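You operate a simulated robot arm through the tools that you are given. There is no shell and no other tool. Be economical: measure what you need, move in short steps, check, and stop when the job is done.

You are at the controls of a simulated robot arm. One attempt, no reset.

Task
Burn a clear lot mark into the pallet on the press bench.
Fine: push it home against the fence first, set the lot on its label, burn it at READY, not at WARM, and switch the heat off after.

Only the result counts: the job must be done as asked and must still hold three seconds after the hand-in. Knocking over, shifting, dropping, spilling or breaking anything else fails it.

Robot
A 7-joint arm with a two-finger gripper, on a carriage that runs on a rail from [-0.035, 0.02] to [2.046, -1.135] (x, y) and turns from -2.897 to 2.897 rad about z. Base frame: it is fixed where the carriage stands at the start and does not move with it; the origin is on the floor, on the carriage's upright axis, x ahead of it, y to its left, z up. Lengths are in m, angles in rad, forces in N, time in s.
Its first joint turns from -2.601 to 2.601 rad. Places, roughly: blue wheel [1.4, 0.7, 0.7]; cradle latch [3, 0.4, 0.8]; cradle wheel [3, 0.2, 0.9]; green latch [1.2, -0.1, 0.6]; heat switch [2.7, -0.8, 0.9]; height pointer [4.1, -1.1, 0.2]; lot knob [2.8, -0.7, 0.9]; orange bar [2.4, 0.8, 0.7]; pallet [4.5, -1, 0.25]; press head [2.4, -0.4, 1]; truck knob [5.5, -1.6, 0.4]. Payload 2.45 kg.
The TCP is the grasp point between the finger pads, 0.026 m short of the fingertips. In the tool frame z runs along the fingers and y along their closing line. The gripper opens to 0.096 m. The gripper's body begins 0.069 m behind the TCP.
Orientation is told as [roll, pitch, yaw] about the base's x, y, z axes, in that order, counted from this pose: with the fingers straight down and closing along the base's y, the tool's x points along the base's -x, its y along +y and its z along -z.

Tools
- The arm moves only by the tool jog_arm. Its argument "series" is a list of rows, each a list of 7 numbers: the shift along the tool's x, y, z in m, then the turn, a rotation vector about the tool's x, y, z in rad, then the gripper command, from -1 (fully open) to 1 (shut), values between in proportion. In form: [[dx, dy, dz, wx, wy, wz, fingers], ...]. A call has 1 to 20 rows; each row is the pose to reach, as a shift and turn from the pose commanded when the call began, along the tool's axes at that moment. Each row takes 0.2 s and may step no farther than 0.05 m and 0.15 rad from the row before; otherwise, or with a gripper value out of range, the whole call is refused. A pose out of reach is approached as far as the arm can. The call stops where the force on the tool passes 90 N (or 10 N more than at its start, if that is more) or the arm is blocked; 0.2 s more then pass. The fingers move at their own pace and stop on an object; they squeeze with about 28 N. The grip force told is the motor's: it shows also when the fingers shut on nothing. Time passes only in rows, and 0.2 s behind the last, so rows that repeat a pose let the fingers close. It gives the time, the measured TCP pose, the force on the tool (base axes), the opening and the grip force at its end, in the units of the frame above (readings bear some noise), with the torque about the TCP (base axes, N m) and any sound that the robot's microphone picked up.
- Cameras (640 x 400 px; columns grow to the right, rows downward): "scene" is now at [0.045, 0.1717, 1.5959]; the picture's right is [0.01, -1.00, 0.00], its down [-0.57, -0.00, -0.82] and it looks along [0.82, 0.01, -0.57] (base axes); focal length 279 px, centre (320, 200). "wrist" rides on the gripper at [0.082, 0.003, -0.098] in the tool frame; the picture's right is [-0.04, 1.00, 0.00], its down [-0.73, -0.03, -0.68] and it looks along [-0.68, -0.03, 0.73] (tool axes); focal length 256 px, centre (320, 200). There is no depth. A picture from a camera that has moved, and an enlarged one, comes with that camera's place and axes in the base frame and with its lens. The place of the scene camera against the robot may be out by one fixed shift of up to 0.012 m in any direction.
- camera(camera): a new picture of that camera. No time passes.
- lift_body(by): slides the trunk up (or, below 0, down) by that many m; the arm and the scene camera ride with it, the base frame stays. It gives what a move gives, with no picture.
- base_move(legs): drives the robot by 1 to 6 legs, each [ahead, left, turn to the left] in m, m and rad, along the robot's own axes; the way and the turn of a leg run together, so that a leg with both is an arc; at most 1.5 m and 3.142 rad a leg. The arm and the cameras ride along, it lands a little off, and it stops where it bumps. It keeps to its track: a leg is cut to what the track allows. It gives what a move gives.
- aim_head(pan, tilt): turns the head with the scene camera to pan (to the left, within 2.705 rad either way) and tilt (down, from -0.506 to 1.204), counted from straight ahead of the robot. It gives what a move gives.
- zoom(camera, box): a new picture of the part [left, top, right, bottom] of that camera's present view, enlarged. No time passes.
- close_job(): hands the job in; it is judged then, once.

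Go step by step. Nothing tells you exact positions but the pictures and the camera data: compare them with the known pose of the tool, close in by small moves and look again before you grip or let go. The budget is 135 turns and 104 pictures, counting those below and the enlarged ones. Unless the task says otherwise, let go and move clear before handing in, and close with one line.

The tools are called after ">>>" as a command line: name --pt "numbers of a row" for each row, then --argument value for the rest, lists and objects as JSON in quotes. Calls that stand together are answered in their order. jog_arm: Moves the arm, as the interface text tells. Its arguments: {"type":"object","properties":{"series":{"type":"array"}},"required":["series"]} The other tools are called the same way: lift_body (by) slides the trunk up or down; base_move (legs) drives the base; aim_head (pan, tilt) turns the head that bears the scene camera; camera (camera) takes a picture; zoom (camera, box) takes an enlarged picture of a part of a camera's view; close_job () hands the job in.

At the start:

```text
time_s: 0.0
eef_pos: [0.659, 0.0063, 1.0523]
tcp_rot: [0.001, -0.001, 0.001]
force: [-1.2, -0.1, 0.0]
torque: [0.0, -0.02, 0.02]
gripper_width: 0.0962
finger_force: 0.0
trunk travel left (down, up): [-0.575, 0.135]
robot x, y, heading: [-0.0002, 0.0018, 0.002]
head pan, tilt: [0.007, 0.611]
```

scene: 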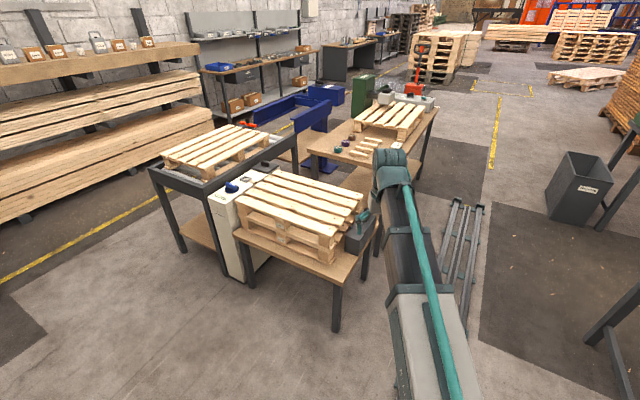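
wrist: 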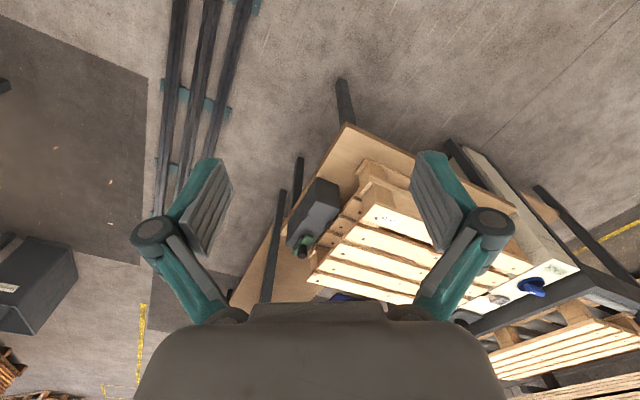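

I see several benches; the press bench should be around [2.4, -0.4], behind the arm in this view. I'll zoom in there first.

>>> zoom --camera "scene" --box '[300, 60, 500, 185]'

>>> zoom --camera "scene" --box '[140, 80, 400, 243]'

```text
3.20 times, centred on (400, 122) of scene
camera zoom: at [0.045, 0.1717, 1.5959], right [0.01, -1.0, 0.0], down [-0.57, 0.0, -0.82], along [0.82, 0.01, -0.57], focal length 894 px, centre (64, 448)
```

zoom: 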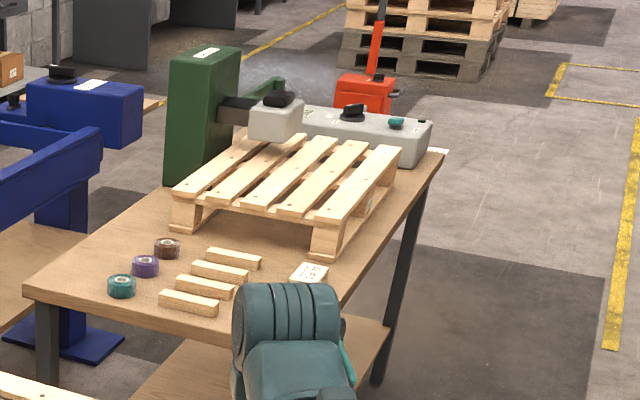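

```text
2.45 times, centred on (270, 162) of scene
camera zoom: at [0.045, 0.1717, 1.5959], right [0.01, -1.0, 0.0], down [-0.57, 0.0, -0.82], along [0.82, 0.01, -0.57], focal length 686 px, centre (443, 294)
```

zoom: 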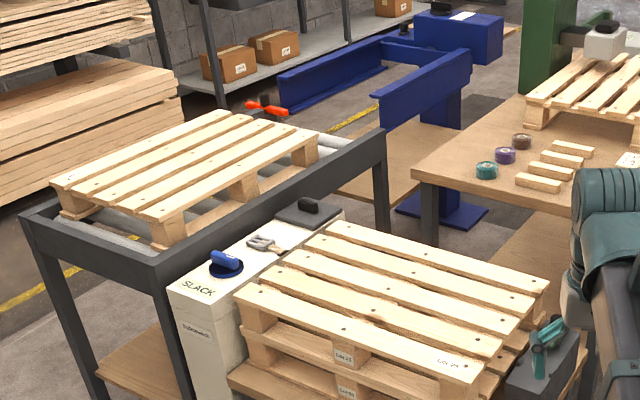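

The press bench shows the pallet, green press column, control box with knob/switch, and a label. I'll raise the trunk, turn along the rail, and drive to its end, with the arm leading along the free lane.

>>> lift_body --by 0.13

>>> base_move --legs '[[0, 0, -0.507], [1.2, 0, 0], [1.0, 0, 0]]'

>>> aim_head --pan 1.4 --tilt 0.7

>>> camera --camera "scene"

```text
time_s: 1.6
eef_pos: [0.6594, 0.0069, 1.1821]
tcp_rot: [-0.001, 0.001, 0.001]
force: [0.2, 0.0, 0.3]
torque: [-0.03, -0.02, 0.02]
gripper_width: 0.096
finger_force: 0.1
trunk travel left (down, up): [-0.705, 0.005]
robot x, y, heading: [-0.0002, -0.0001, -0.001]
head pan, tilt: [0.007, 0.611]
```

```text
time_s: 13.8
eef_pos: [2.4954, -1.3757, 1.1819]
tcp_rot: [0.0, 0.0, -0.507]
force: [-0.4, -0.3, 0.0]
torque: [0.03, -0.01, -0.02]
gripper_width: 0.096
finger_force: 0.1
trunk travel left (down, up): [-0.705, 0.005]
robot x, y, heading: [1.9153, -1.0616, -0.509]
head pan, tilt: [0.007, 0.611]
```

```text
time_s: 15.3
eef_pos: [2.4943, -1.3747, 1.1817]
tcp_rot: [0.001, -0.002, -0.505]
force: [-0.3, -0.8, 0.0]
torque: [0.02, 0.0, -0.01]
gripper_width: 0.0958
finger_force: 0.1
trunk travel left (down, up): [-0.705, 0.005]
robot x, y, heading: [1.9125, -1.0643, -0.511]
head pan, tilt: [1.4, 0.7]
```

```text
99 pictures are left
camera scene: at [2.0127, -0.8245, 1.7182], right [0.78, -0.63, 0.0], down [-0.4, -0.5, -0.77], along [0.48, 0.6, -0.64], focal length 279 px, centre (320, 200)
```

scene: 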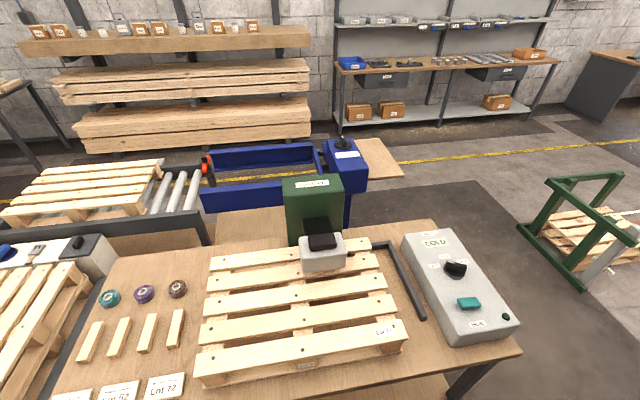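

Good view. Zooming into the controls, the press, the pallet and the cards.

>>> zoom --camera "scene" --box '[400, 220, 528, 350]'

>>> zoom --camera "scene" --box '[270, 170, 430, 270]'

>>> zoom --camera "scene" --box '[280, 300, 420, 390]'

>>> zoom --camera "scene" --box '[40, 275, 240, 400]'

```text
3.08 times, centred on (464, 285) of scene
camera zoom: at [2.0127, -0.8245, 1.7182], right [0.78, -0.63, 0.0], down [-0.4, -0.5, -0.77], along [0.48, 0.6, -0.64], focal length 860 px, centre (-123, -62)
```

zoom: 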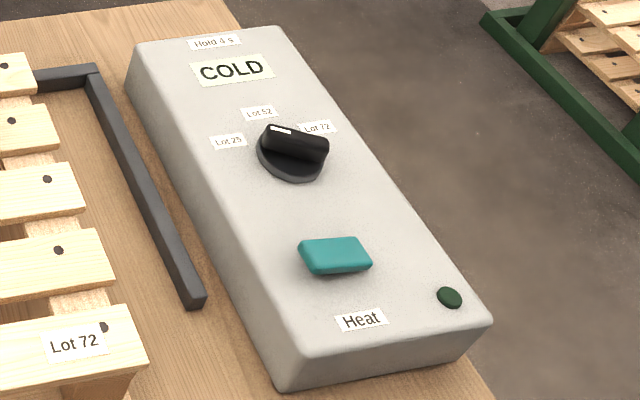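

```text
4.00 times, centred on (350, 220) of scene
camera zoom: at [2.0127, -0.8245, 1.7182], right [0.78, -0.63, 0.0], down [-0.4, -0.5, -0.77], along [0.48, 0.6, -0.64], focal length 1118 px, centre (200, 120)
```

zoom: 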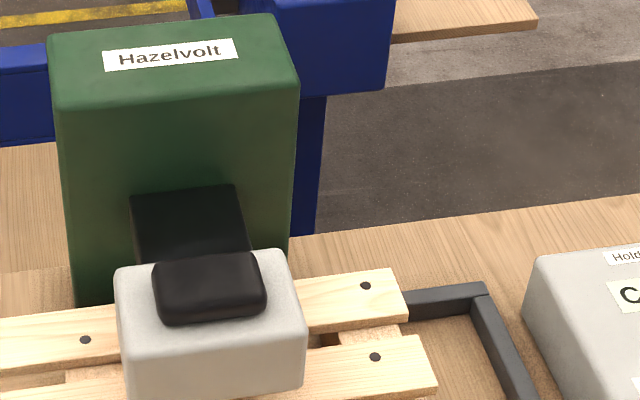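

```text
4.44 times, centred on (350, 345) of scene
camera zoom: at [2.0127, -0.8245, 1.7182], right [0.78, -0.63, 0.0], down [-0.4, -0.5, -0.77], along [0.48, 0.6, -0.64], focal length 1242 px, centre (187, -444)
```

zoom: 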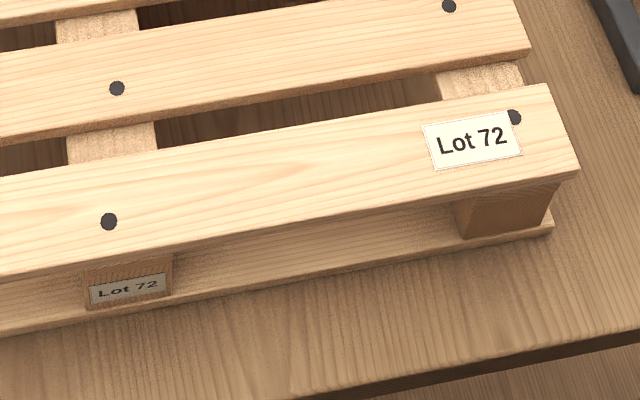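

```text
3.20 times, centred on (140, 338) of scene
camera zoom: at [2.0127, -0.8245, 1.7182], right [0.78, -0.63, 0.0], down [-0.4, -0.5, -0.77], along [0.48, 0.6, -0.64], focal length 894 px, centre (896, -240)
```

zoom: 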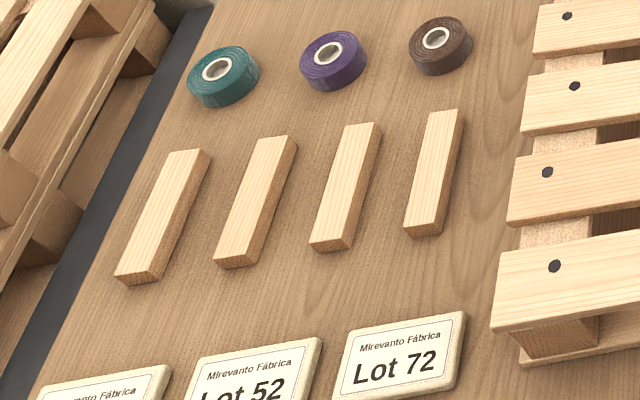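

The pallet reads Lot 72; the knob offers 25/52/72; the display says COLD; "Hold 4 s". The bench runs parallel to the rail (yaw ≈ -0.507). I'll face the bench and look from above with both cameras.

>>> base_move --legs '[[0, 0, 1.571]]'

>>> aim_head --pan 0.0 --tilt 0.85

>>> camera --camera "scene"

>>> camera --camera "wrist"

```text
time_s: 19.5
eef_pos: [2.248, -0.4938, 1.1829]
tcp_rot: [0.001, 0.0, 1.032]
force: [0.4, 0.8, 0.5]
torque: [0.0, 0.0, 0.02]
gripper_width: 0.0958
finger_force: 0.0
trunk travel left (down, up): [-0.705, 0.005]
robot x, y, heading: [1.9111, -1.0608, 1.033]
head pan, tilt: [1.4, 0.7]
```

```text
time_s: 21.0
eef_pos: [2.2476, -0.4933, 1.1819]
tcp_rot: [-0.001, 0.0, 1.032]
force: [1.4, 0.5, 0.3]
torque: [0.0, 0.01, -0.02]
gripper_width: 0.0962
finger_force: 0.1
trunk travel left (down, up): [-0.705, 0.005]
robot x, y, heading: [1.9137, -1.0626, 1.033]
head pan, tilt: [0.0, 0.85]
```

```text
94 pictures are left
camera scene: at [1.7878, -0.9454, 1.7059], right [0.86, -0.51, 0.0], down [-0.39, -0.64, -0.66], along [0.34, 0.57, -0.75], focal length 279 px, centre (320, 200)
```

scene: 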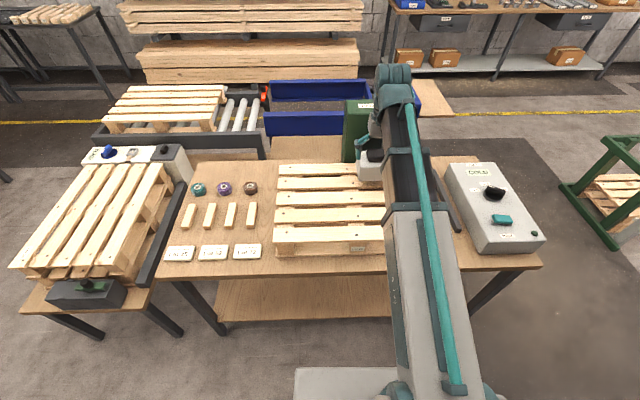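

```text
93 pictures are left
camera wrist: at [2.2039, -0.5622, 1.281], right [-0.84, 0.55, 0.0], down [0.4, 0.61, 0.68], along [0.37, 0.57, -0.73], focal length 256 px, centre (320, 200)
```

wrist: 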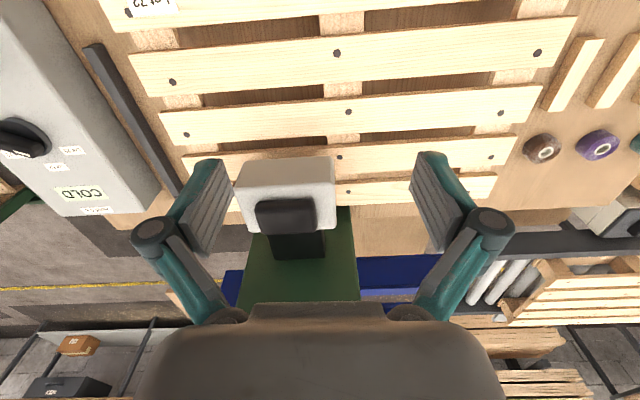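

I'll align the heading with the bench and shift the tool left for a view over the pallet's left end.

>>> base_move --legs '[[0, 0, 0.031]]'

>>> jog_arm --pt "0.02 0.05 0 0 0 0 1" --pt "0.04 0.1 0 0 0 0 1" --pt "0.04 0.15 0 0 0 0 1" --pt "0.04 0.2 0 0 0 0 1" --pt "0.04 0.25 0 0 0 0 1" --pt "0.04 0.25 0 0 0 0 1"

>>> camera --camera "wrist"

>>> camera --camera "scene"

```text
time_s: 21.8
eef_pos: [2.2306, -0.4847, 1.1828]
tcp_rot: [0.001, 0.0, 1.062]
force: [0.5, 0.0, 0.7]
torque: [-0.01, -0.02, 0.01]
gripper_width: 0.096
finger_force: 0.0
trunk travel left (down, up): [-0.705, 0.005]
robot x, y, heading: [1.914, -1.0638, 1.059]
head pan, tilt: [0.0, 0.85]
```

```text
refused: row 1 steps farther than a row can; nothing moved
```

```text
92 pictures are left
camera wrist: at [2.1881, -0.5535, 1.2811], right [-0.85, 0.52, 0.0], down [0.38, 0.63, 0.68], along [0.35, 0.58, -0.73], focal length 256 px, centre (320, 200)
```

wrist: 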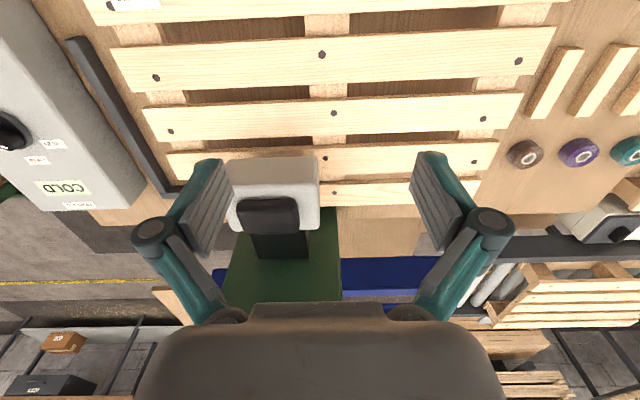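

```text
91 pictures are left
camera scene: at [1.7841, -0.9495, 1.7059], right [0.87, -0.49, 0.0], down [-0.37, -0.66, -0.66], along [0.32, 0.58, -0.75], focal length 279 px, centre (320, 200)
```

scene: 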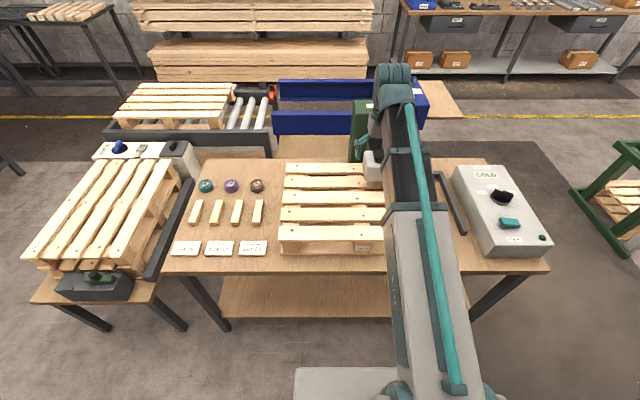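

Row step was too long; repeating with smaller steps, moving left and closing fingers.

>>> jog_arm --pt "0 0.045 0 0 0 0 1" --pt "0 0.09 0 0 0 0 1" --pt "0 0.135 0 0 0 0 1" --pt "0 0.18 0 0 0 0 1" --pt "0 0.225 0 0 0 0 1" --pt "0 0.27 0 0 0 0 1" --pt "0 0.27 0 0 0 0 1"

>>> camera --camera "wrist"

>>> camera --camera "scene"

```text
time_s: 23.4
eef_pos: [1.9919, -0.3529, 1.1807]
tcp_rot: [0.0, 0.0, 1.061]
force: [0.4, 0.6, 0.3]
torque: [0.01, 0.01, -0.01]
gripper_width: 0.0
finger_force: 27.7
trunk travel left (down, up): [-0.705, 0.005]
robot x, y, heading: [1.9135, -1.062, 1.059]
head pan, tilt: [0.0, 0.85]
```

```text
90 pictures are left
camera wrist: at [1.9496, -0.4234, 1.2799], right [-0.85, 0.52, 0.0], down [0.38, 0.63, 0.68], along [0.35, 0.58, -0.73], focal length 256 px, centre (320, 200)
```

wrist: 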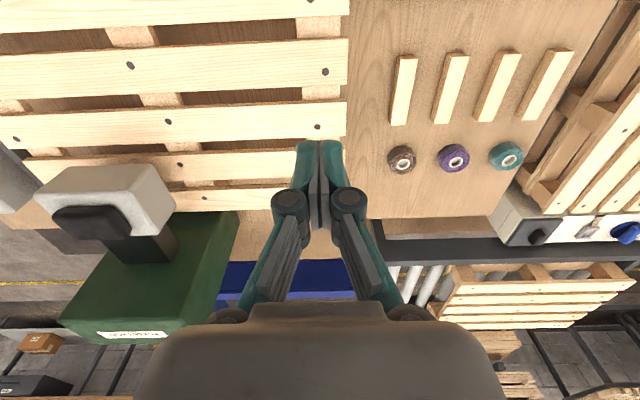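

```text
89 pictures are left
camera scene: at [1.7846, -0.9497, 1.7059], right [0.87, -0.49, 0.0], down [-0.37, -0.66, -0.66], along [0.32, 0.58, -0.75], focal length 279 px, centre (320, 200)
```

scene: 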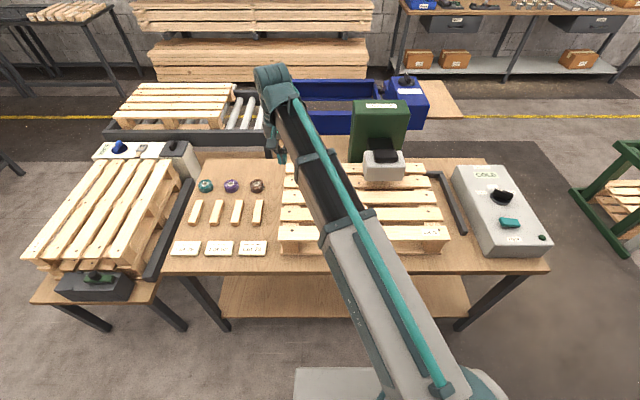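

Pallet is aligned with the bench: top z≈0.888, left face ~0.31 left of my centre, right fence gap ~0.09 m. I need a close look at the back fence leg and corner.

>>> zoom --camera "scene" --box '[400, 150, 480, 250]'

>>> zoom --camera "scene" --box '[270, 150, 450, 262]'

```text
4.00 times, centred on (440, 200) of scene
camera zoom: at [1.7846, -0.9497, 1.7059], right [0.87, -0.49, 0.0], down [-0.37, -0.66, -0.66], along [0.32, 0.58, -0.75], focal length 1118 px, centre (-160, 200)
```

zoom: 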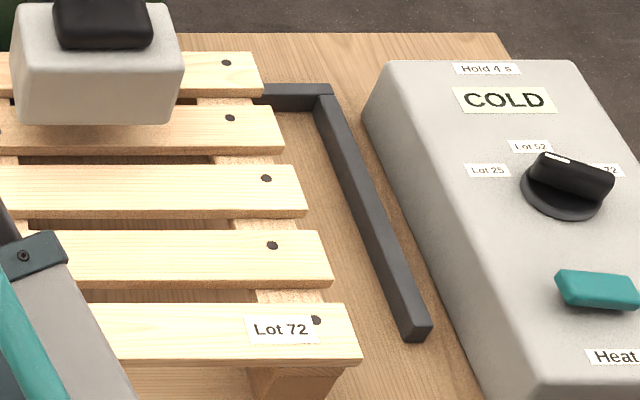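

```text
3.56 times, centred on (360, 206) of scene
camera zoom: at [1.7846, -0.9497, 1.7059], right [0.87, -0.49, 0.0], down [-0.37, -0.66, -0.66], along [0.32, 0.58, -0.75], focal length 993 px, centre (178, 179)
```

zoom: 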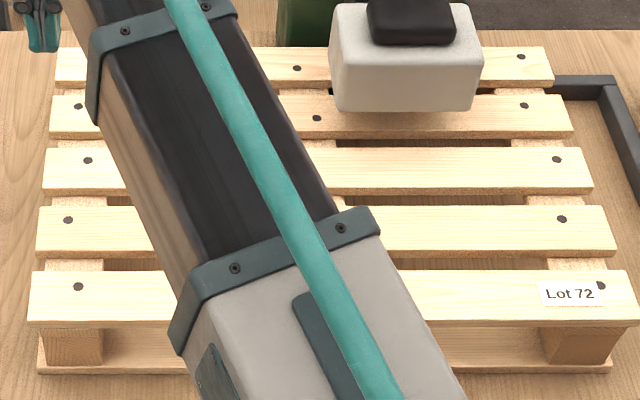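

Back leg inner face F≈0.974 (pallet far edge ≈0.97), right leg inner face L≈-0.386 (pallet right edge -0.285). I'll move beside the pallet's left end, in line with the middle board, and descend.

>>> jog_arm --pt "-0.038 0.03 0 0 0 0 1" --pt "-0.076 0.06 0 0 0 0 1" --pt "-0.115 0.09 0 0 0 0 1" --pt "-0.115 0.09 0.045 0 0 0 1" --pt "-0.115 0.09 0.09 0 0 0 1" --pt "-0.115 0.09 0.135 0 0 0 1" --pt "-0.115 0.09 0.18 0 0 0 1" --pt "-0.115 0.09 0.18 0 0 0 1"

>>> camera --camera "wrist"

>>> zoom --camera "scene" --box '[180, 120, 340, 260]'

```text
time_s: 25.2
eef_pos: [1.9726, -0.2081, 0.9997]
tcp_rot: [-0.001, -0.001, 1.061]
force: [-0.5, 0.0, 0.7]
torque: [0.0, -0.01, 0.0]
gripper_width: 0.0
finger_force: 28.1
trunk travel left (down, up): [-0.705, 0.005]
robot x, y, heading: [1.9133, -1.0631, 1.056]
head pan, tilt: [0.0, 0.85]
```

```text
86 pictures are left
camera wrist: at [1.9307, -0.2783, 1.1004], right [-0.85, 0.52, 0.0], down [0.38, 0.63, 0.68], along [0.35, 0.58, -0.73], focal length 256 px, centre (320, 200)
```

wrist: 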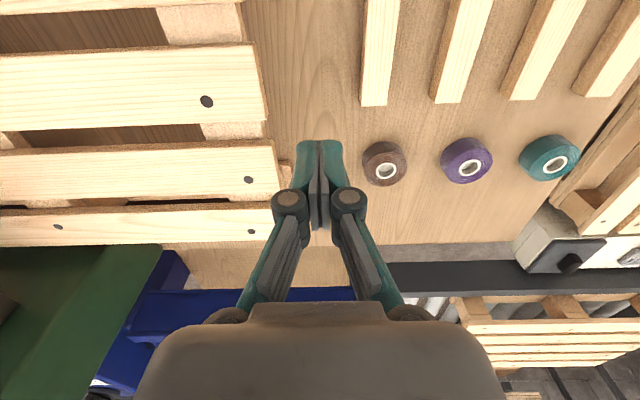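

```text
2.86 times, centred on (260, 190) of scene
camera zoom: at [1.7843, -0.9495, 1.7059], right [0.87, -0.49, 0.0], down [-0.37, -0.66, -0.66], along [0.32, 0.58, -0.75], focal length 798 px, centre (491, 229)
```

zoom: 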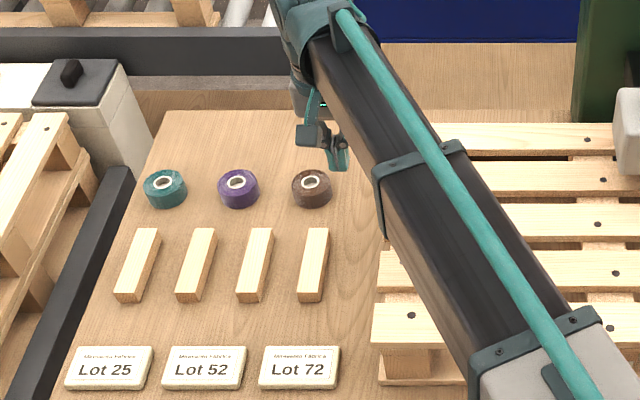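

Lined up with the middle board; ~0.034 m gap to its end. Descend to z≈0.875 and push slowly to the right.

>>> jog_arm --pt "0 0 0.045 0 0 0 1" --pt "0 0 0.09 0 0 0 1" --pt "0 0 0.125 0 0 0 1" --pt "0 -0.015 0.125 0 0 0 1" --pt "0 -0.03 0.125 0 0 0 1" --pt "0 -0.04 0.125 0 0 0 1" --pt "0 -0.05 0.125 0 0 0 1" --pt "0 -0.06 0.125 0 0 0 1"

>>> camera --camera "wrist"

>>> camera --camera "scene"

```text
time_s: 27.0
eef_pos: [2.0236, -0.2358, 0.8764]
tcp_rot: [0.0, -0.003, 1.062]
force: [-4.6, 1.9, 3.1]
torque: [-0.04, -0.1, -0.02]
gripper_width: 0.0
finger_force: 28.2
trunk travel left (down, up): [-0.705, 0.005]
robot x, y, heading: [1.915, -1.0658, 1.062]
head pan, tilt: [0.0, 0.85]
```

```text
84 pictures are left
camera wrist: at [1.982, -0.3067, 0.9758], right [-0.85, 0.52, 0.0], down [0.38, 0.63, 0.68], along [0.35, 0.58, -0.73], focal length 256 px, centre (320, 200)
```

wrist: 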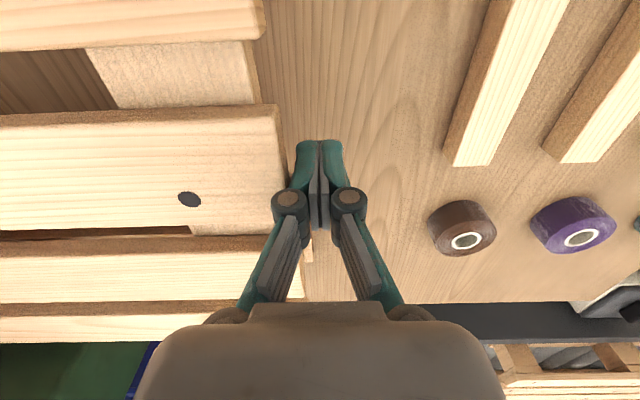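

```text
83 pictures are left
camera scene: at [1.7838, -0.9497, 1.7059], right [0.87, -0.49, 0.0], down [-0.37, -0.66, -0.66], along [0.32, 0.58, -0.75], focal length 279 px, centre (320, 200)
```

scene: 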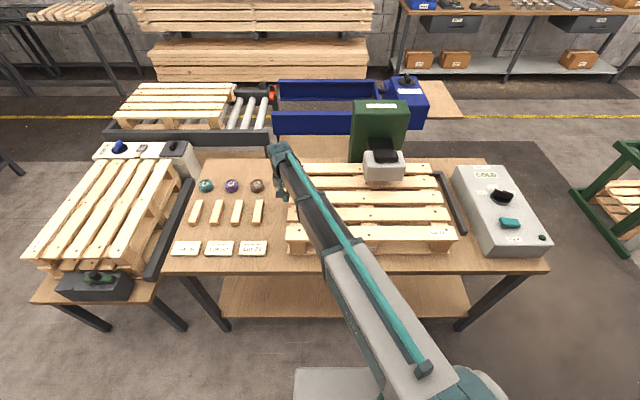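

It slides easily at about 5 N. Continue pushing, watching the force.

>>> jog_arm --pt "0 -0.01 0 0 0 0 1" --pt "0 -0.02 0 0 0 0 1" --pt "0 -0.03 0 0 0 0 1" --pt "0 -0.04 0 0 0 0 1" --pt "0 -0.05 0 0 0 0 1" --pt "0 -0.055 0 0 0 0 1"

>>> zoom --camera "scene" --box '[400, 150, 480, 250]'

```text
time_s: 28.4
eef_pos: [2.0723, -0.2621, 0.877]
tcp_rot: [0.0, 0.0, 1.063]
force: [-5.2, 1.9, 1.9]
torque: [-0.01, -0.02, 0.0]
gripper_width: 0.0
finger_force: 27.9
trunk travel left (down, up): [-0.705, 0.005]
robot x, y, heading: [1.9171, -1.065, 1.063]
head pan, tilt: [0.0, 0.85]
```

```text
4.00 times, centred on (440, 200) of scene
camera zoom: at [1.7838, -0.9493, 1.7059], right [0.87, -0.49, 0.0], down [-0.37, -0.66, -0.66], along [0.32, 0.58, -0.75], focal length 1118 px, centre (-160, 200)
```

zoom: 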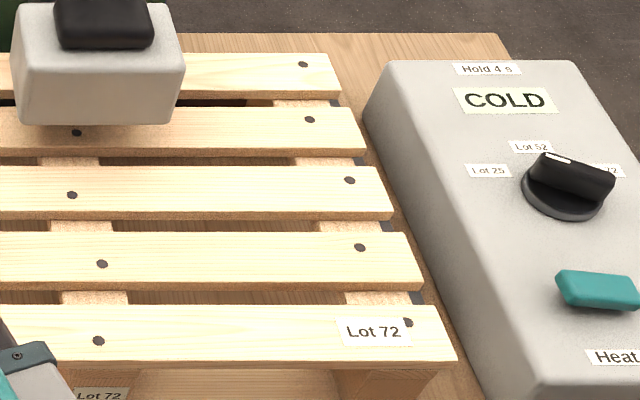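

About 0.02 m left by my estimate; push on in small steps until the force climbs.

>>> jog_arm --pt "0 -0.006 0 0 0 0 1" --pt "0 -0.012 0 0 0 0 1" --pt "0 -0.017 0 0 0 0 1" --pt "0 -0.021 0 0 0 0 1"

```text
time_s: 29.4
eef_pos: [2.0884, -0.2735, 0.8769]
tcp_rot: [0.003, 0.001, 1.065]
force: [-17.0, 7.7, 2.3]
torque: [-0.06, -0.14, -0.01]
gripper_width: 0.0
finger_force: 28.1
trunk travel left (down, up): [-0.705, 0.005]
robot x, y, heading: [1.9121, -1.0583, 1.065]
head pan, tilt: [0.0, 0.85]
```

Force rose to ~19 N, so it's against the right leg. A little more pressure, then look.

>>> jog_arm --pt "0 -0.003 0 0 0 0 1" --pt "0 -0.006 0 0 0 0 1"

>>> zoom --camera "scene" --box '[400, 150, 480, 250]'

```text
time_s: 30.0
eef_pos: [2.0872, -0.2748, 0.8771]
tcp_rot: [0.009, 0.002, 1.066]
force: [-41.5, 14.9, 6.5]
torque: [-0.13, -0.32, -0.15]
gripper_width: 0.0
finger_force: 27.7
trunk travel left (down, up): [-0.705, 0.005]
robot x, y, heading: [1.9155, -1.0676, 1.066]
head pan, tilt: [0.0, 0.85]
```

```text
4.00 times, centred on (440, 200) of scene
camera zoom: at [1.7789, -0.9487, 1.7055], right [0.87, -0.49, 0.0], down [-0.36, -0.66, -0.66], along [0.32, 0.58, -0.75], focal length 1118 px, centre (-160, 200)
```

zoom: 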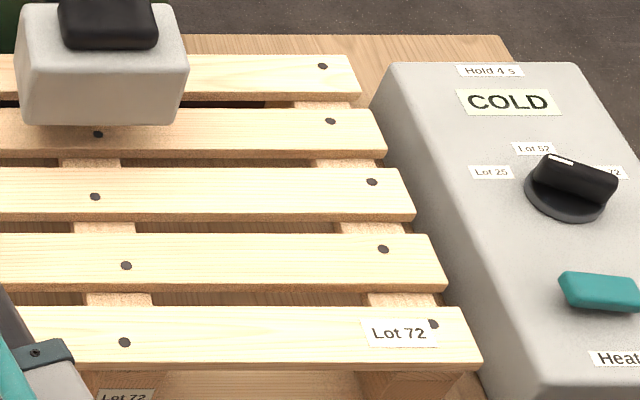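

Home against the right leg. Now back off, rise, and move around to the near side at the pallet's centre.

>>> jog_arm --pt "0 0.02 0 0 0 0 1" --pt "0 0.04 0 0 0 0 1" --pt "0 0.04 -0.045 0 0 0 1" --pt "0 0.04 -0.09 0 0 0 1" --pt "0 0.04 -0.135 0 0 0 1" --pt "0.048 0.04 -0.135 0 0 0 1" --pt "0.096 0.04 -0.135 0 0 0 1" --pt "0.144 0.04 -0.135 0 0 0 1" --pt "0.192 0.04 -0.135 0 0 0 1" --pt "0.238 0.04 -0.135 0 0 0 1" --pt "0.238 -0.008 -0.135 0 0 0 1" --pt "0.238 -0.056 -0.135 0 0 0 1" --pt "0.238 -0.104 -0.135 0 0 0 1" --pt "0.238 -0.152 -0.135 0 0 0 1" --pt "0.238 -0.2 -0.135 0 0 0 1" --pt "0.238 -0.248 -0.135 0 0 0 1" --pt "0.238 -0.296 -0.135 0 0 0 1" --pt "0.238 -0.31 -0.135 0 0 0 1" --pt "0.238 -0.31 -0.135 0 0 0 1"

>>> camera --camera "wrist"

>>> camera --camera "scene"

```text
time_s: 34.0
eef_pos: [2.2512, -0.6359, 1.0147]
tcp_rot: [-0.001, -0.001, 1.062]
force: [0.0, 0.3, -0.7]
torque: [0.0, -0.01, -0.01]
gripper_width: 0.0002
finger_force: 28.5
trunk travel left (down, up): [-0.705, 0.005]
robot x, y, heading: [1.9175, -1.0646, 1.061]
head pan, tilt: [0.0, 0.85]
```

```text
80 pictures are left
camera wrist: at [2.2084, -0.7066, 1.112], right [-0.85, 0.52, 0.0], down [0.38, 0.63, 0.68], along [0.35, 0.58, -0.73], focal length 256 px, centre (320, 200)
```

wrist: 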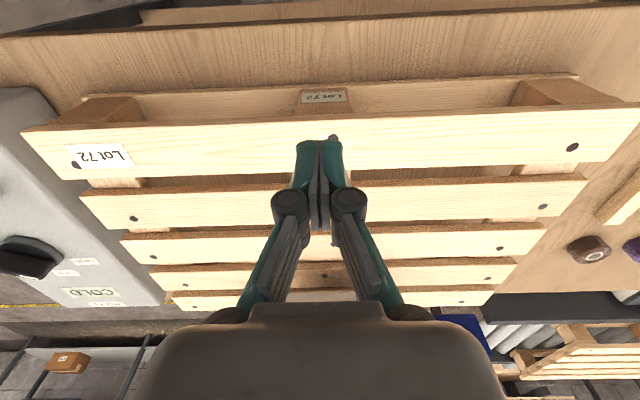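

```text
79 pictures are left
camera scene: at [1.7843, -0.9494, 1.7059], right [0.87, -0.49, 0.0], down [-0.37, -0.66, -0.66], along [0.32, 0.58, -0.75], focal length 279 px, centre (320, 200)
```

scene: 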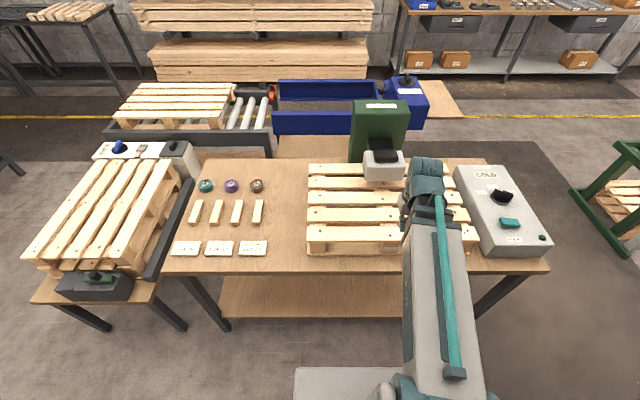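

Tool is centred just in front of the near edge, but the gap is only ~0.012 m; I'll back 0.012 m, descend, and push forward gently.

>>> jog_arm --pt "0.012 0 0.03 0 0 0 1" --pt "0.012 0 0.07 0 0 0 1" --pt "0.012 0 0.11 0 0 0 1" --pt "0.012 0 0.131 0 0 0 1" --pt "0.0 0 0.131 0 0 0 1" --pt "-0.008 0 0.131 0 0 0 1" --pt "-0.014 0 0.131 0 0 0 1"

>>> camera --camera "wrist"

```text
time_s: 35.6
eef_pos: [2.2584, -0.6231, 0.8809]
tcp_rot: [0.0, -0.001, 1.061]
force: [-0.1, 0.0, 0.5]
torque: [0.01, 0.02, 0.0]
gripper_width: 0.0
finger_force: 27.6
trunk travel left (down, up): [-0.705, 0.005]
robot x, y, heading: [1.9159, -1.0597, 1.061]
head pan, tilt: [0.0, 0.85]
```

```text
78 pictures are left
camera wrist: at [2.2165, -0.6939, 0.98], right [-0.85, 0.52, 0.0], down [0.38, 0.63, 0.68], along [0.35, 0.58, -0.73], focal length 256 px, centre (320, 200)
```

wrist: 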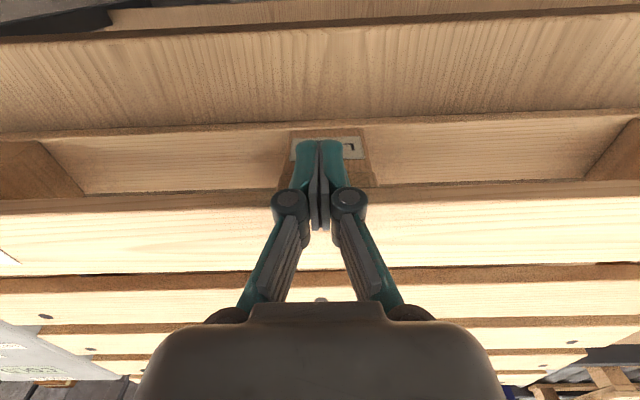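

No contact yet; close in by small steps.

>>> jog_arm --pt "-0.005 0 0 0 0 0 1" --pt "-0.01 0 0 0 0 0 1" --pt "-0.015 0 0 0 0 0 1" --pt "-0.019 0 0 0 0 0 1"

```text
time_s: 36.6
eef_pos: [2.2631, -0.6132, 0.8835]
tcp_rot: [0.0, 0.009, 1.062]
force: [-13.9, -37.3, -0.4]
torque: [-0.28, -0.38, -0.05]
gripper_width: 0.006
finger_force: 28.4
trunk travel left (down, up): [-0.705, 0.005]
robot x, y, heading: [1.9128, -1.0631, 1.057]
head pan, tilt: [0.0, 0.85]
```

~40 N: the pallet resists, so it's against the back leg. Back off and check squareness.

>>> jog_arm --pt "0.02 0 0 0 0 0 1" --pt "0.035 0 0 0 0 0 1" --pt "0.035 0 -0.045 0 0 0 1" --pt "0.035 0 -0.09 0 0 0 1" --pt "0.035 0 -0.135 0 0 0 1" --pt "0.035 0 -0.18 0 0 0 1" --pt "0.035 0 -0.225 0 0 0 1" --pt "0.035 0 -0.27 0 0 0 1" --pt "0.035 0 -0.27 0 0 0 1"

>>> camera --camera "wrist"

>>> zoom --camera "scene" --box '[300, 140, 480, 265]'

```text
time_s: 38.6
eef_pos: [2.2499, -0.636, 1.15]
tcp_rot: [0.0, 0.0, 1.06]
force: [-0.7, -0.5, -0.3]
torque: [0.0, -0.02, -0.03]
gripper_width: 0.0
finger_force: 28.4
trunk travel left (down, up): [-0.705, 0.005]
robot x, y, heading: [1.913, -1.0634, 1.06]
head pan, tilt: [0.0, 0.85]
```

```text
77 pictures are left
camera wrist: at [2.208, -0.7063, 1.2487], right [-0.85, 0.52, 0.0], down [0.38, 0.63, 0.68], along [0.35, 0.58, -0.73], focal length 256 px, centre (320, 200)
```

wrist: 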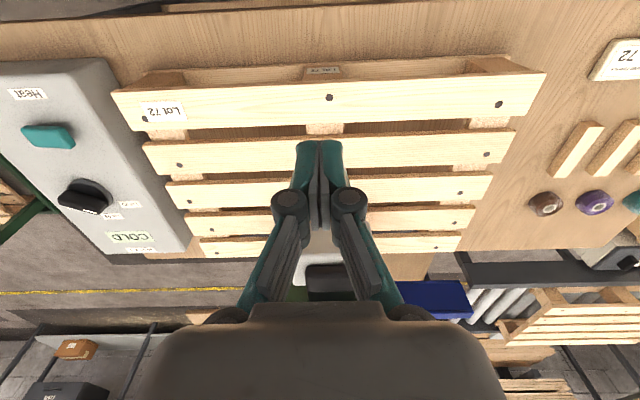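

```text
3.20 times, centred on (390, 202) of scene
camera zoom: at [1.7843, -0.9494, 1.7059], right [0.87, -0.49, 0.0], down [-0.37, -0.66, -0.66], along [0.32, 0.58, -0.75], focal length 894 px, centre (96, 192)
```

zoom: 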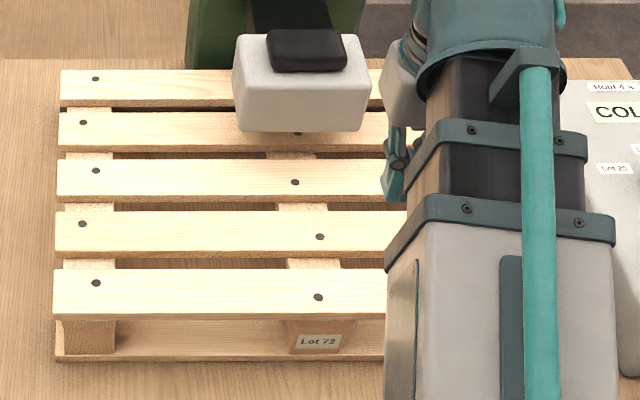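

The pallet is seated. Next: move to the control box for a close look at knob and switch.

>>> jog_arm --pt "0 -0.045 0 0 0 0 1" --pt "0 -0.09 0 0 0 0 1" --pt "0 -0.135 0 0 0 0 1" --pt "0 -0.18 0 0 0 0 1" --pt "0 -0.225 0 0 0 0 1" --pt "0 -0.27 0 0 0 0 1" --pt "0 -0.315 0 0 0 0 1" --pt "0 -0.36 0 0 0 0 1" --pt "0 -0.385 0 0 0 0 -0.2" --pt "0 -0.385 0 0 0 0 -0.2"

>>> camera --camera "wrist"

>>> camera --camera "scene"

```text
time_s: 40.8
eef_pos: [2.5868, -0.8254, 1.151]
tcp_rot: [0.001, 0.0, 1.062]
force: [0.6, 0.3, 0.3]
torque: [0.01, -0.02, -0.01]
gripper_width: 0.0575
finger_force: 0.1
trunk travel left (down, up): [-0.705, 0.005]
robot x, y, heading: [1.9113, -1.0639, 1.06]
head pan, tilt: [0.0, 0.85]
```

```text
75 pictures are left
camera wrist: at [2.5448, -0.8956, 1.2499], right [-0.85, 0.52, 0.0], down [0.38, 0.63, 0.68], along [0.35, 0.58, -0.73], focal length 256 px, centre (320, 200)
```

wrist: 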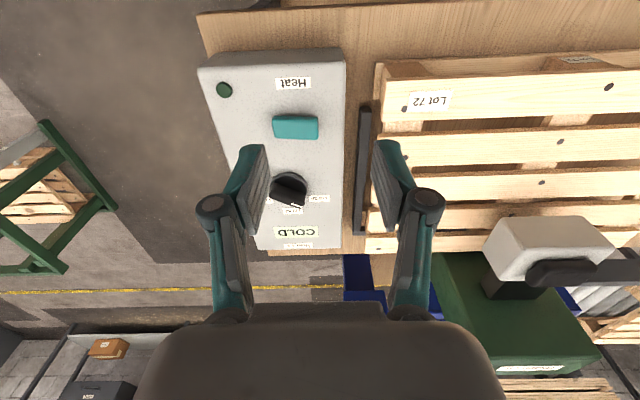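

```text
74 pictures are left
camera scene: at [1.7842, -0.9494, 1.7059], right [0.87, -0.49, 0.0], down [-0.37, -0.66, -0.66], along [0.32, 0.58, -0.75], focal length 279 px, centre (320, 200)
```

scene: 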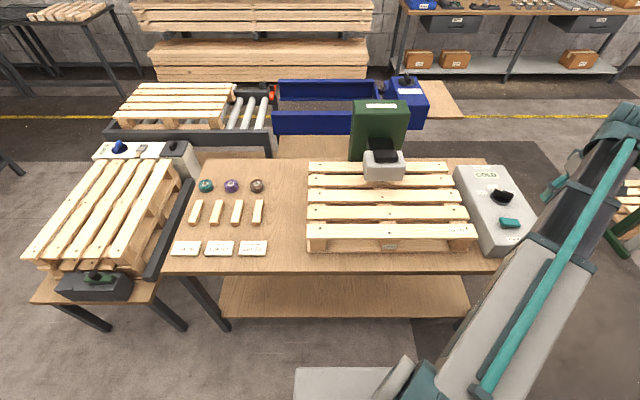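

>>> zoom --camera "wrist" --box '[200, 50, 360, 250]'

>>> zoom --camera "scene" --box '[440, 155, 560, 262]'

>>> zoom --camera "wrist" --box '[340, 60, 480, 270]'

```text
2.00 times, centred on (280, 150) of wrist
camera zoom: at [2.5448, -0.8956, 1.2499], right [-0.85, 0.52, 0.0], down [0.38, 0.63, 0.68], along [0.35, 0.58, -0.73], focal length 512 px, centre (400, 300)
```

zoom: 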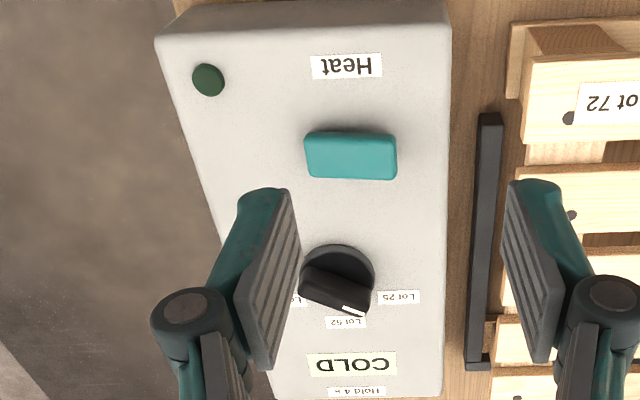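

```text
3.74 times, centred on (500, 208) of scene
camera zoom: at [1.7842, -0.9494, 1.7059], right [0.87, -0.49, 0.0], down [-0.37, -0.66, -0.66], along [0.32, 0.58, -0.75], focal length 1044 px, centre (-353, 168)
```

zoom: 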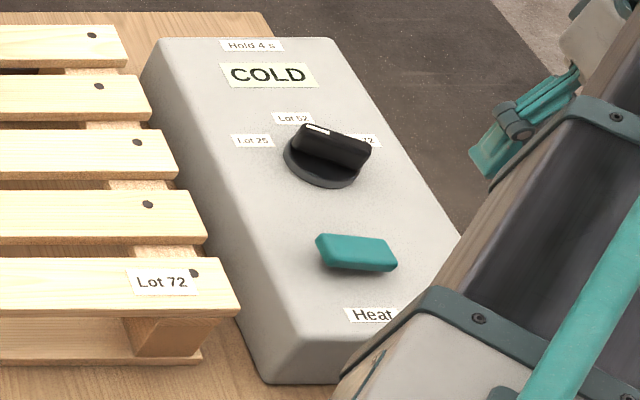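

```text
1.90 times, centred on (410, 165) of wrist
camera zoom: at [2.5448, -0.8956, 1.2499], right [-0.85, 0.52, 0.0], down [0.38, 0.63, 0.68], along [0.35, 0.58, -0.73], focal length 488 px, centre (149, 267)
```

zoom: 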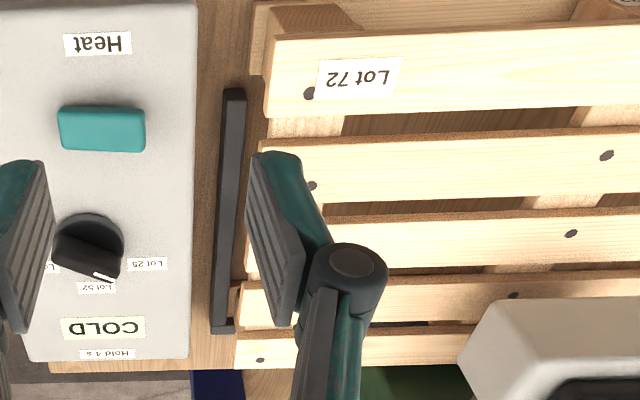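

I need a closer view of the knob pointer. Moving closer above it.

>>> jog_arm --pt "-0.03 -0.02 0.02 0 0 0 -0.2" --pt "-0.06 -0.04 0.04 0 0 0 -0.2" --pt "-0.08 -0.058 0.07 0 0 0 -0.2" --pt "-0.08 -0.058 0.115 0 0 0 -0.2" --pt "-0.08 -0.058 0.12 0 0 0 0.5" --pt "-0.08 -0.058 0.12 0 0 0 0.5"

>>> zoom --camera "wrist" --box '[200, 50, 440, 260]'

```text
time_s: 42.2
eef_pos: [2.6756, -0.7823, 1.0302]
tcp_rot: [0.001, 0.003, 1.06]
force: [0.1, 0.9, -0.6]
torque: [0.02, -0.02, -0.01]
gripper_width: 0.0238
finger_force: 0.1
trunk travel left (down, up): [-0.705, 0.005]
robot x, y, heading: [1.9143, -1.0643, 1.058]
head pan, tilt: [0.0, 0.85]
```

```text
1.90 times, centred on (320, 155) of wrist
camera zoom: at [2.6332, -0.8529, 1.1294], right [-0.85, 0.52, 0.0], down [0.38, 0.63, 0.68], along [0.35, 0.58, -0.73], focal length 488 px, centre (320, 286)
```

zoom: 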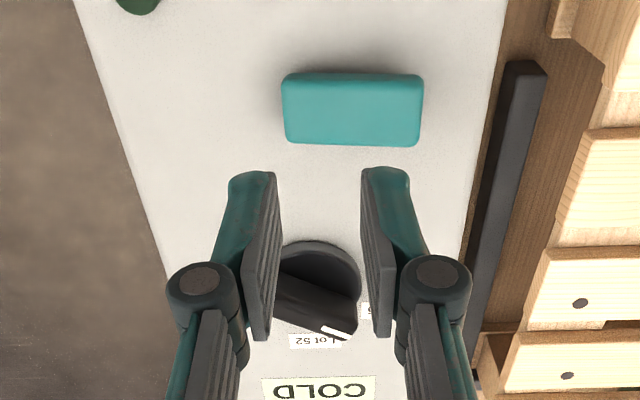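

The bar's white end appears to point at Lot 25 (≈63° left of straight ahead); Lot 72 mirrors it on the right. I'll rotate the tool ~63° left, position above the knob (F≈0.745, L≈-0.53), and check.

>>> jog_arm --pt "-0.018 0 0 0 0 -0.14 -0.2" --pt "-0.036 0 0 0 0 -0.28 -0.2" --pt "-0.054 0 0 0 0 -0.42 -0.2" --pt "-0.072 0 0 0 0 -0.56 -0.2" --pt "-0.09 0 0 0 0 -0.7 -0.2" --pt "-0.108 0 0 0 0 -0.84 -0.2" --pt "-0.127 0 0.01 0 0 -0.98 -0.2" --pt "-0.127 0 0.02 0 0 -1.1 -0.2" --pt "-0.127 0 0.02 0 0 -1.1 -0.2"

>>> camera --camera "wrist"

>>> zoom --camera "scene" --box '[440, 135, 560, 242]'

```text
time_s: 44.2
eef_pos: [2.7374, -0.6719, 1.0113]
tcp_rot: [0.001, 0.0, 2.165]
force: [0.0, 0.5, 0.4]
torque: [0.03, 0.02, -0.02]
gripper_width: 0.0576
finger_force: 0.1
trunk travel left (down, up): [-0.705, 0.005]
robot x, y, heading: [1.9152, -1.0608, 1.067]
head pan, tilt: [0.0, 0.85]
```

```text
69 pictures are left
camera wrist: at [2.7807, -0.7425, 1.1103], right [-0.85, -0.52, 0.0], down [-0.39, 0.62, 0.68], along [-0.36, 0.58, -0.73], focal length 256 px, centre (320, 200)
```

wrist: 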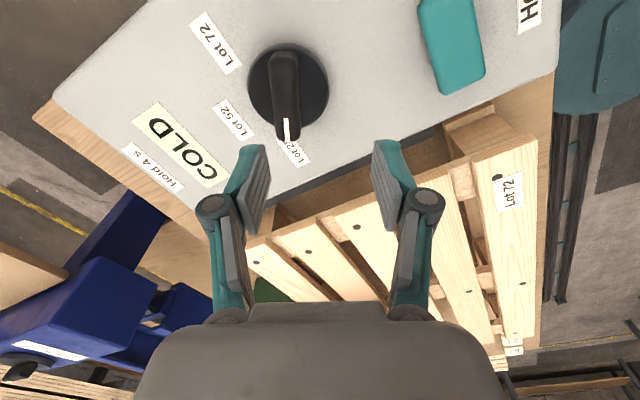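

```text
3.74 times, centred on (500, 188) of scene
camera zoom: at [1.7843, -0.9495, 1.7059], right [0.87, -0.49, 0.0], down [-0.37, -0.66, -0.66], along [0.32, 0.58, -0.75], focal length 1044 px, centre (-353, 243)
```

zoom: 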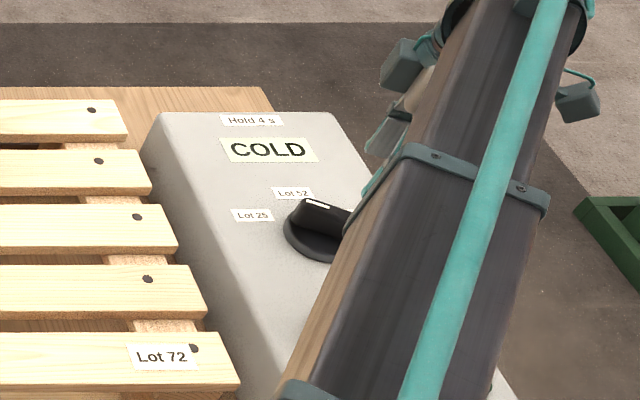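

Clear view: the white pointer is at Lot 25, and the bar is aligned with the tool. Shift ~(0.010, -0.026), descend partly, and check.

>>> jog_arm --pt "0.01 -0.026 0 0 0 0 -0.2" --pt "0.01 -0.026 0.03 0 0 0 -0.2" --pt "0.01 -0.026 0.045 0 0 0 -0.2" --pt "0.01 -0.026 0.045 0 0 0 -0.2"

>>> camera --camera "wrist"

```text
time_s: 45.2
eef_pos: [2.7655, -0.6668, 0.9674]
tcp_rot: [0.001, 0.0, 2.162]
force: [1.0, -0.2, 0.3]
torque: [-0.01, 0.01, -0.01]
gripper_width: 0.0577
finger_force: 0.1
trunk travel left (down, up): [-0.705, 0.005]
robot x, y, heading: [1.9133, -1.0604, 1.059]
head pan, tilt: [0.0, 0.85]
```

```text
67 pictures are left
camera wrist: at [2.808, -0.736, 1.0662], right [-0.85, -0.52, 0.0], down [-0.38, 0.63, 0.68], along [-0.36, 0.58, -0.73], focal length 256 px, centre (320, 200)
```

wrist: 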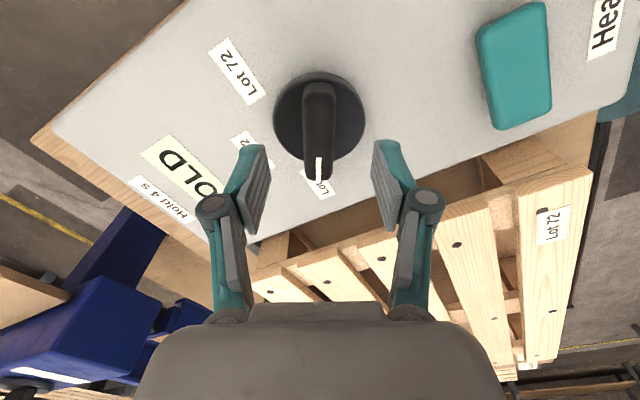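

Bar top ≈0.90. Small correction, descend so the tips straddle the bar, then grip.

>>> jog_arm --pt "-0.006 -0.003 0.03 0 0 0 -0.2" --pt "-0.006 -0.003 0.045 0 0 0 -0.2" --pt "-0.006 -0.003 0.055 0 0 0 -0.2" --pt "-0.006 -0.003 0.055 0 0 0 -0.2"

>>> camera --camera "wrist"

```text
time_s: 46.2
eef_pos: [2.7638, -0.6591, 0.9112]
tcp_rot: [0.0, -0.001, 2.162]
force: [0.3, 0.2, 0.0]
torque: [0.02, -0.05, -0.01]
gripper_width: 0.0575
finger_force: 0.0
trunk travel left (down, up): [-0.705, 0.005]
robot x, y, heading: [1.915, -1.0608, 1.061]
head pan, tilt: [0.0, 0.85]
```

```text
66 pictures are left
camera wrist: at [2.807, -0.7291, 1.0092], right [-0.85, -0.52, 0.0], down [-0.38, 0.63, 0.68], along [-0.36, 0.58, -0.73], focal length 256 px, centre (320, 200)
```

wrist: 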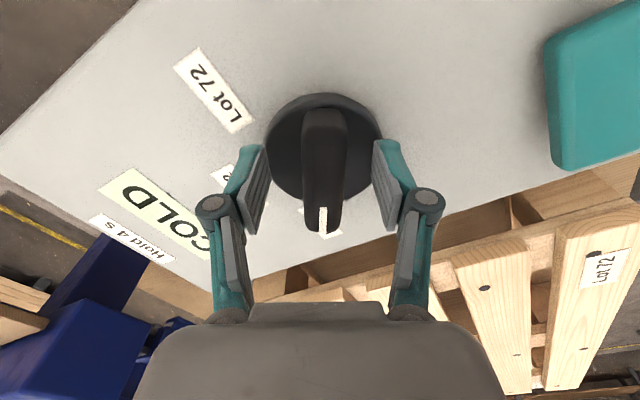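

Aligned. Closing on the bar.

>>> jog_arm --pt "0 0 0 0 0 0 0.6" --pt "0 0 0 0 0 0 1" --pt "0 0 0 0 0 0 1" --pt "0 0 0 0 0 0 1"

>>> camera --camera "wrist"

```text
time_s: 47.2
eef_pos: [2.7622, -0.6595, 0.91]
tcp_rot: [0.001, 0.002, 2.16]
force: [-11.8, -7.4, -4.8]
torque: [-0.3, 0.24, -0.96]
gripper_width: 0.0228
finger_force: 45.3
trunk travel left (down, up): [-0.705, 0.005]
robot x, y, heading: [1.9152, -1.0582, 1.058]
head pan, tilt: [0.0, 0.85]
```

```text
65 pictures are left
camera wrist: at [2.8058, -0.7302, 1.0094], right [-0.85, -0.52, 0.0], down [-0.38, 0.63, 0.68], along [-0.36, 0.58, -0.73], focal length 256 px, centre (320, 200)
```

wrist: 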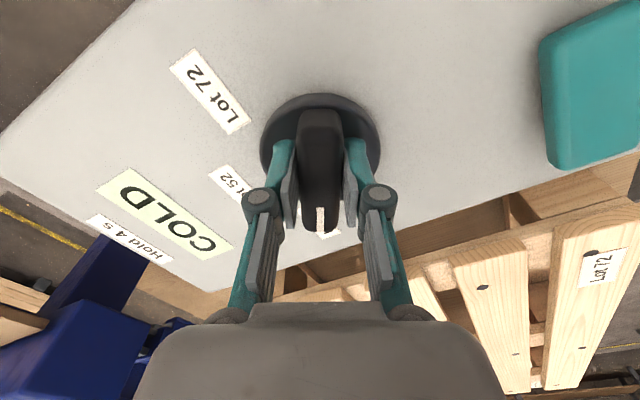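

Gripped (0.0228 m). I'll relax the small side offset and turn clockwise; first about half way, then check.

>>> jog_arm --pt "0 0.001 0 0 0 0 1" --pt "0 0.001 0 0 0 0.14 1" --pt "0 0.001 0 0 0 0.28 1" --pt "0 0.001 0 0 0 0.42 1" --pt "0 0.001 0 0 0 0.56 1" --pt "0 0.001 0 0 0 0.7 1" --pt "0 0.001 0 0 0 0.84 1" --pt "0 0.001 0 0 0 0.98 1" --pt "0 0.001 0 0 0 1.047 1"

>>> camera --camera "wrist"

```text
time_s: 49.2
eef_pos: [2.7592, -0.6584, 0.9108]
tcp_rot: [0.007, 0.008, 1.115]
force: [-35.4, -7.5, -19.6]
torque: [-0.15, 0.77, 0.06]
gripper_width: 0.0219
finger_force: 45.2
trunk travel left (down, up): [-0.705, 0.005]
robot x, y, heading: [1.915, -1.063, 1.065]
head pan, tilt: [0.0, 0.85]
```

```text
64 pictures are left
camera wrist: at [2.7217, -0.7314, 1.0114], right [-0.88, 0.48, 0.01], down [0.36, 0.65, 0.67], along [0.32, 0.59, -0.74], focal length 256 px, centre (320, 200)
```

wrist: 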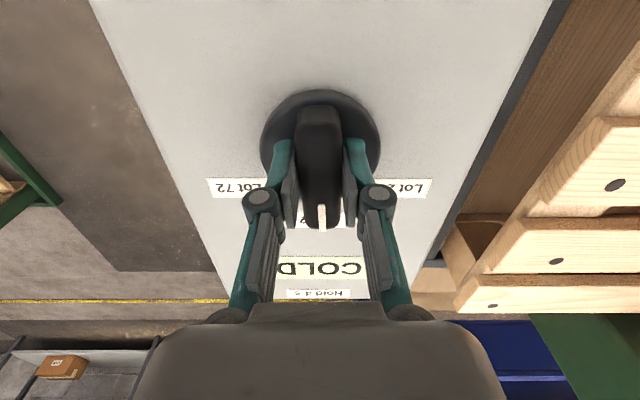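

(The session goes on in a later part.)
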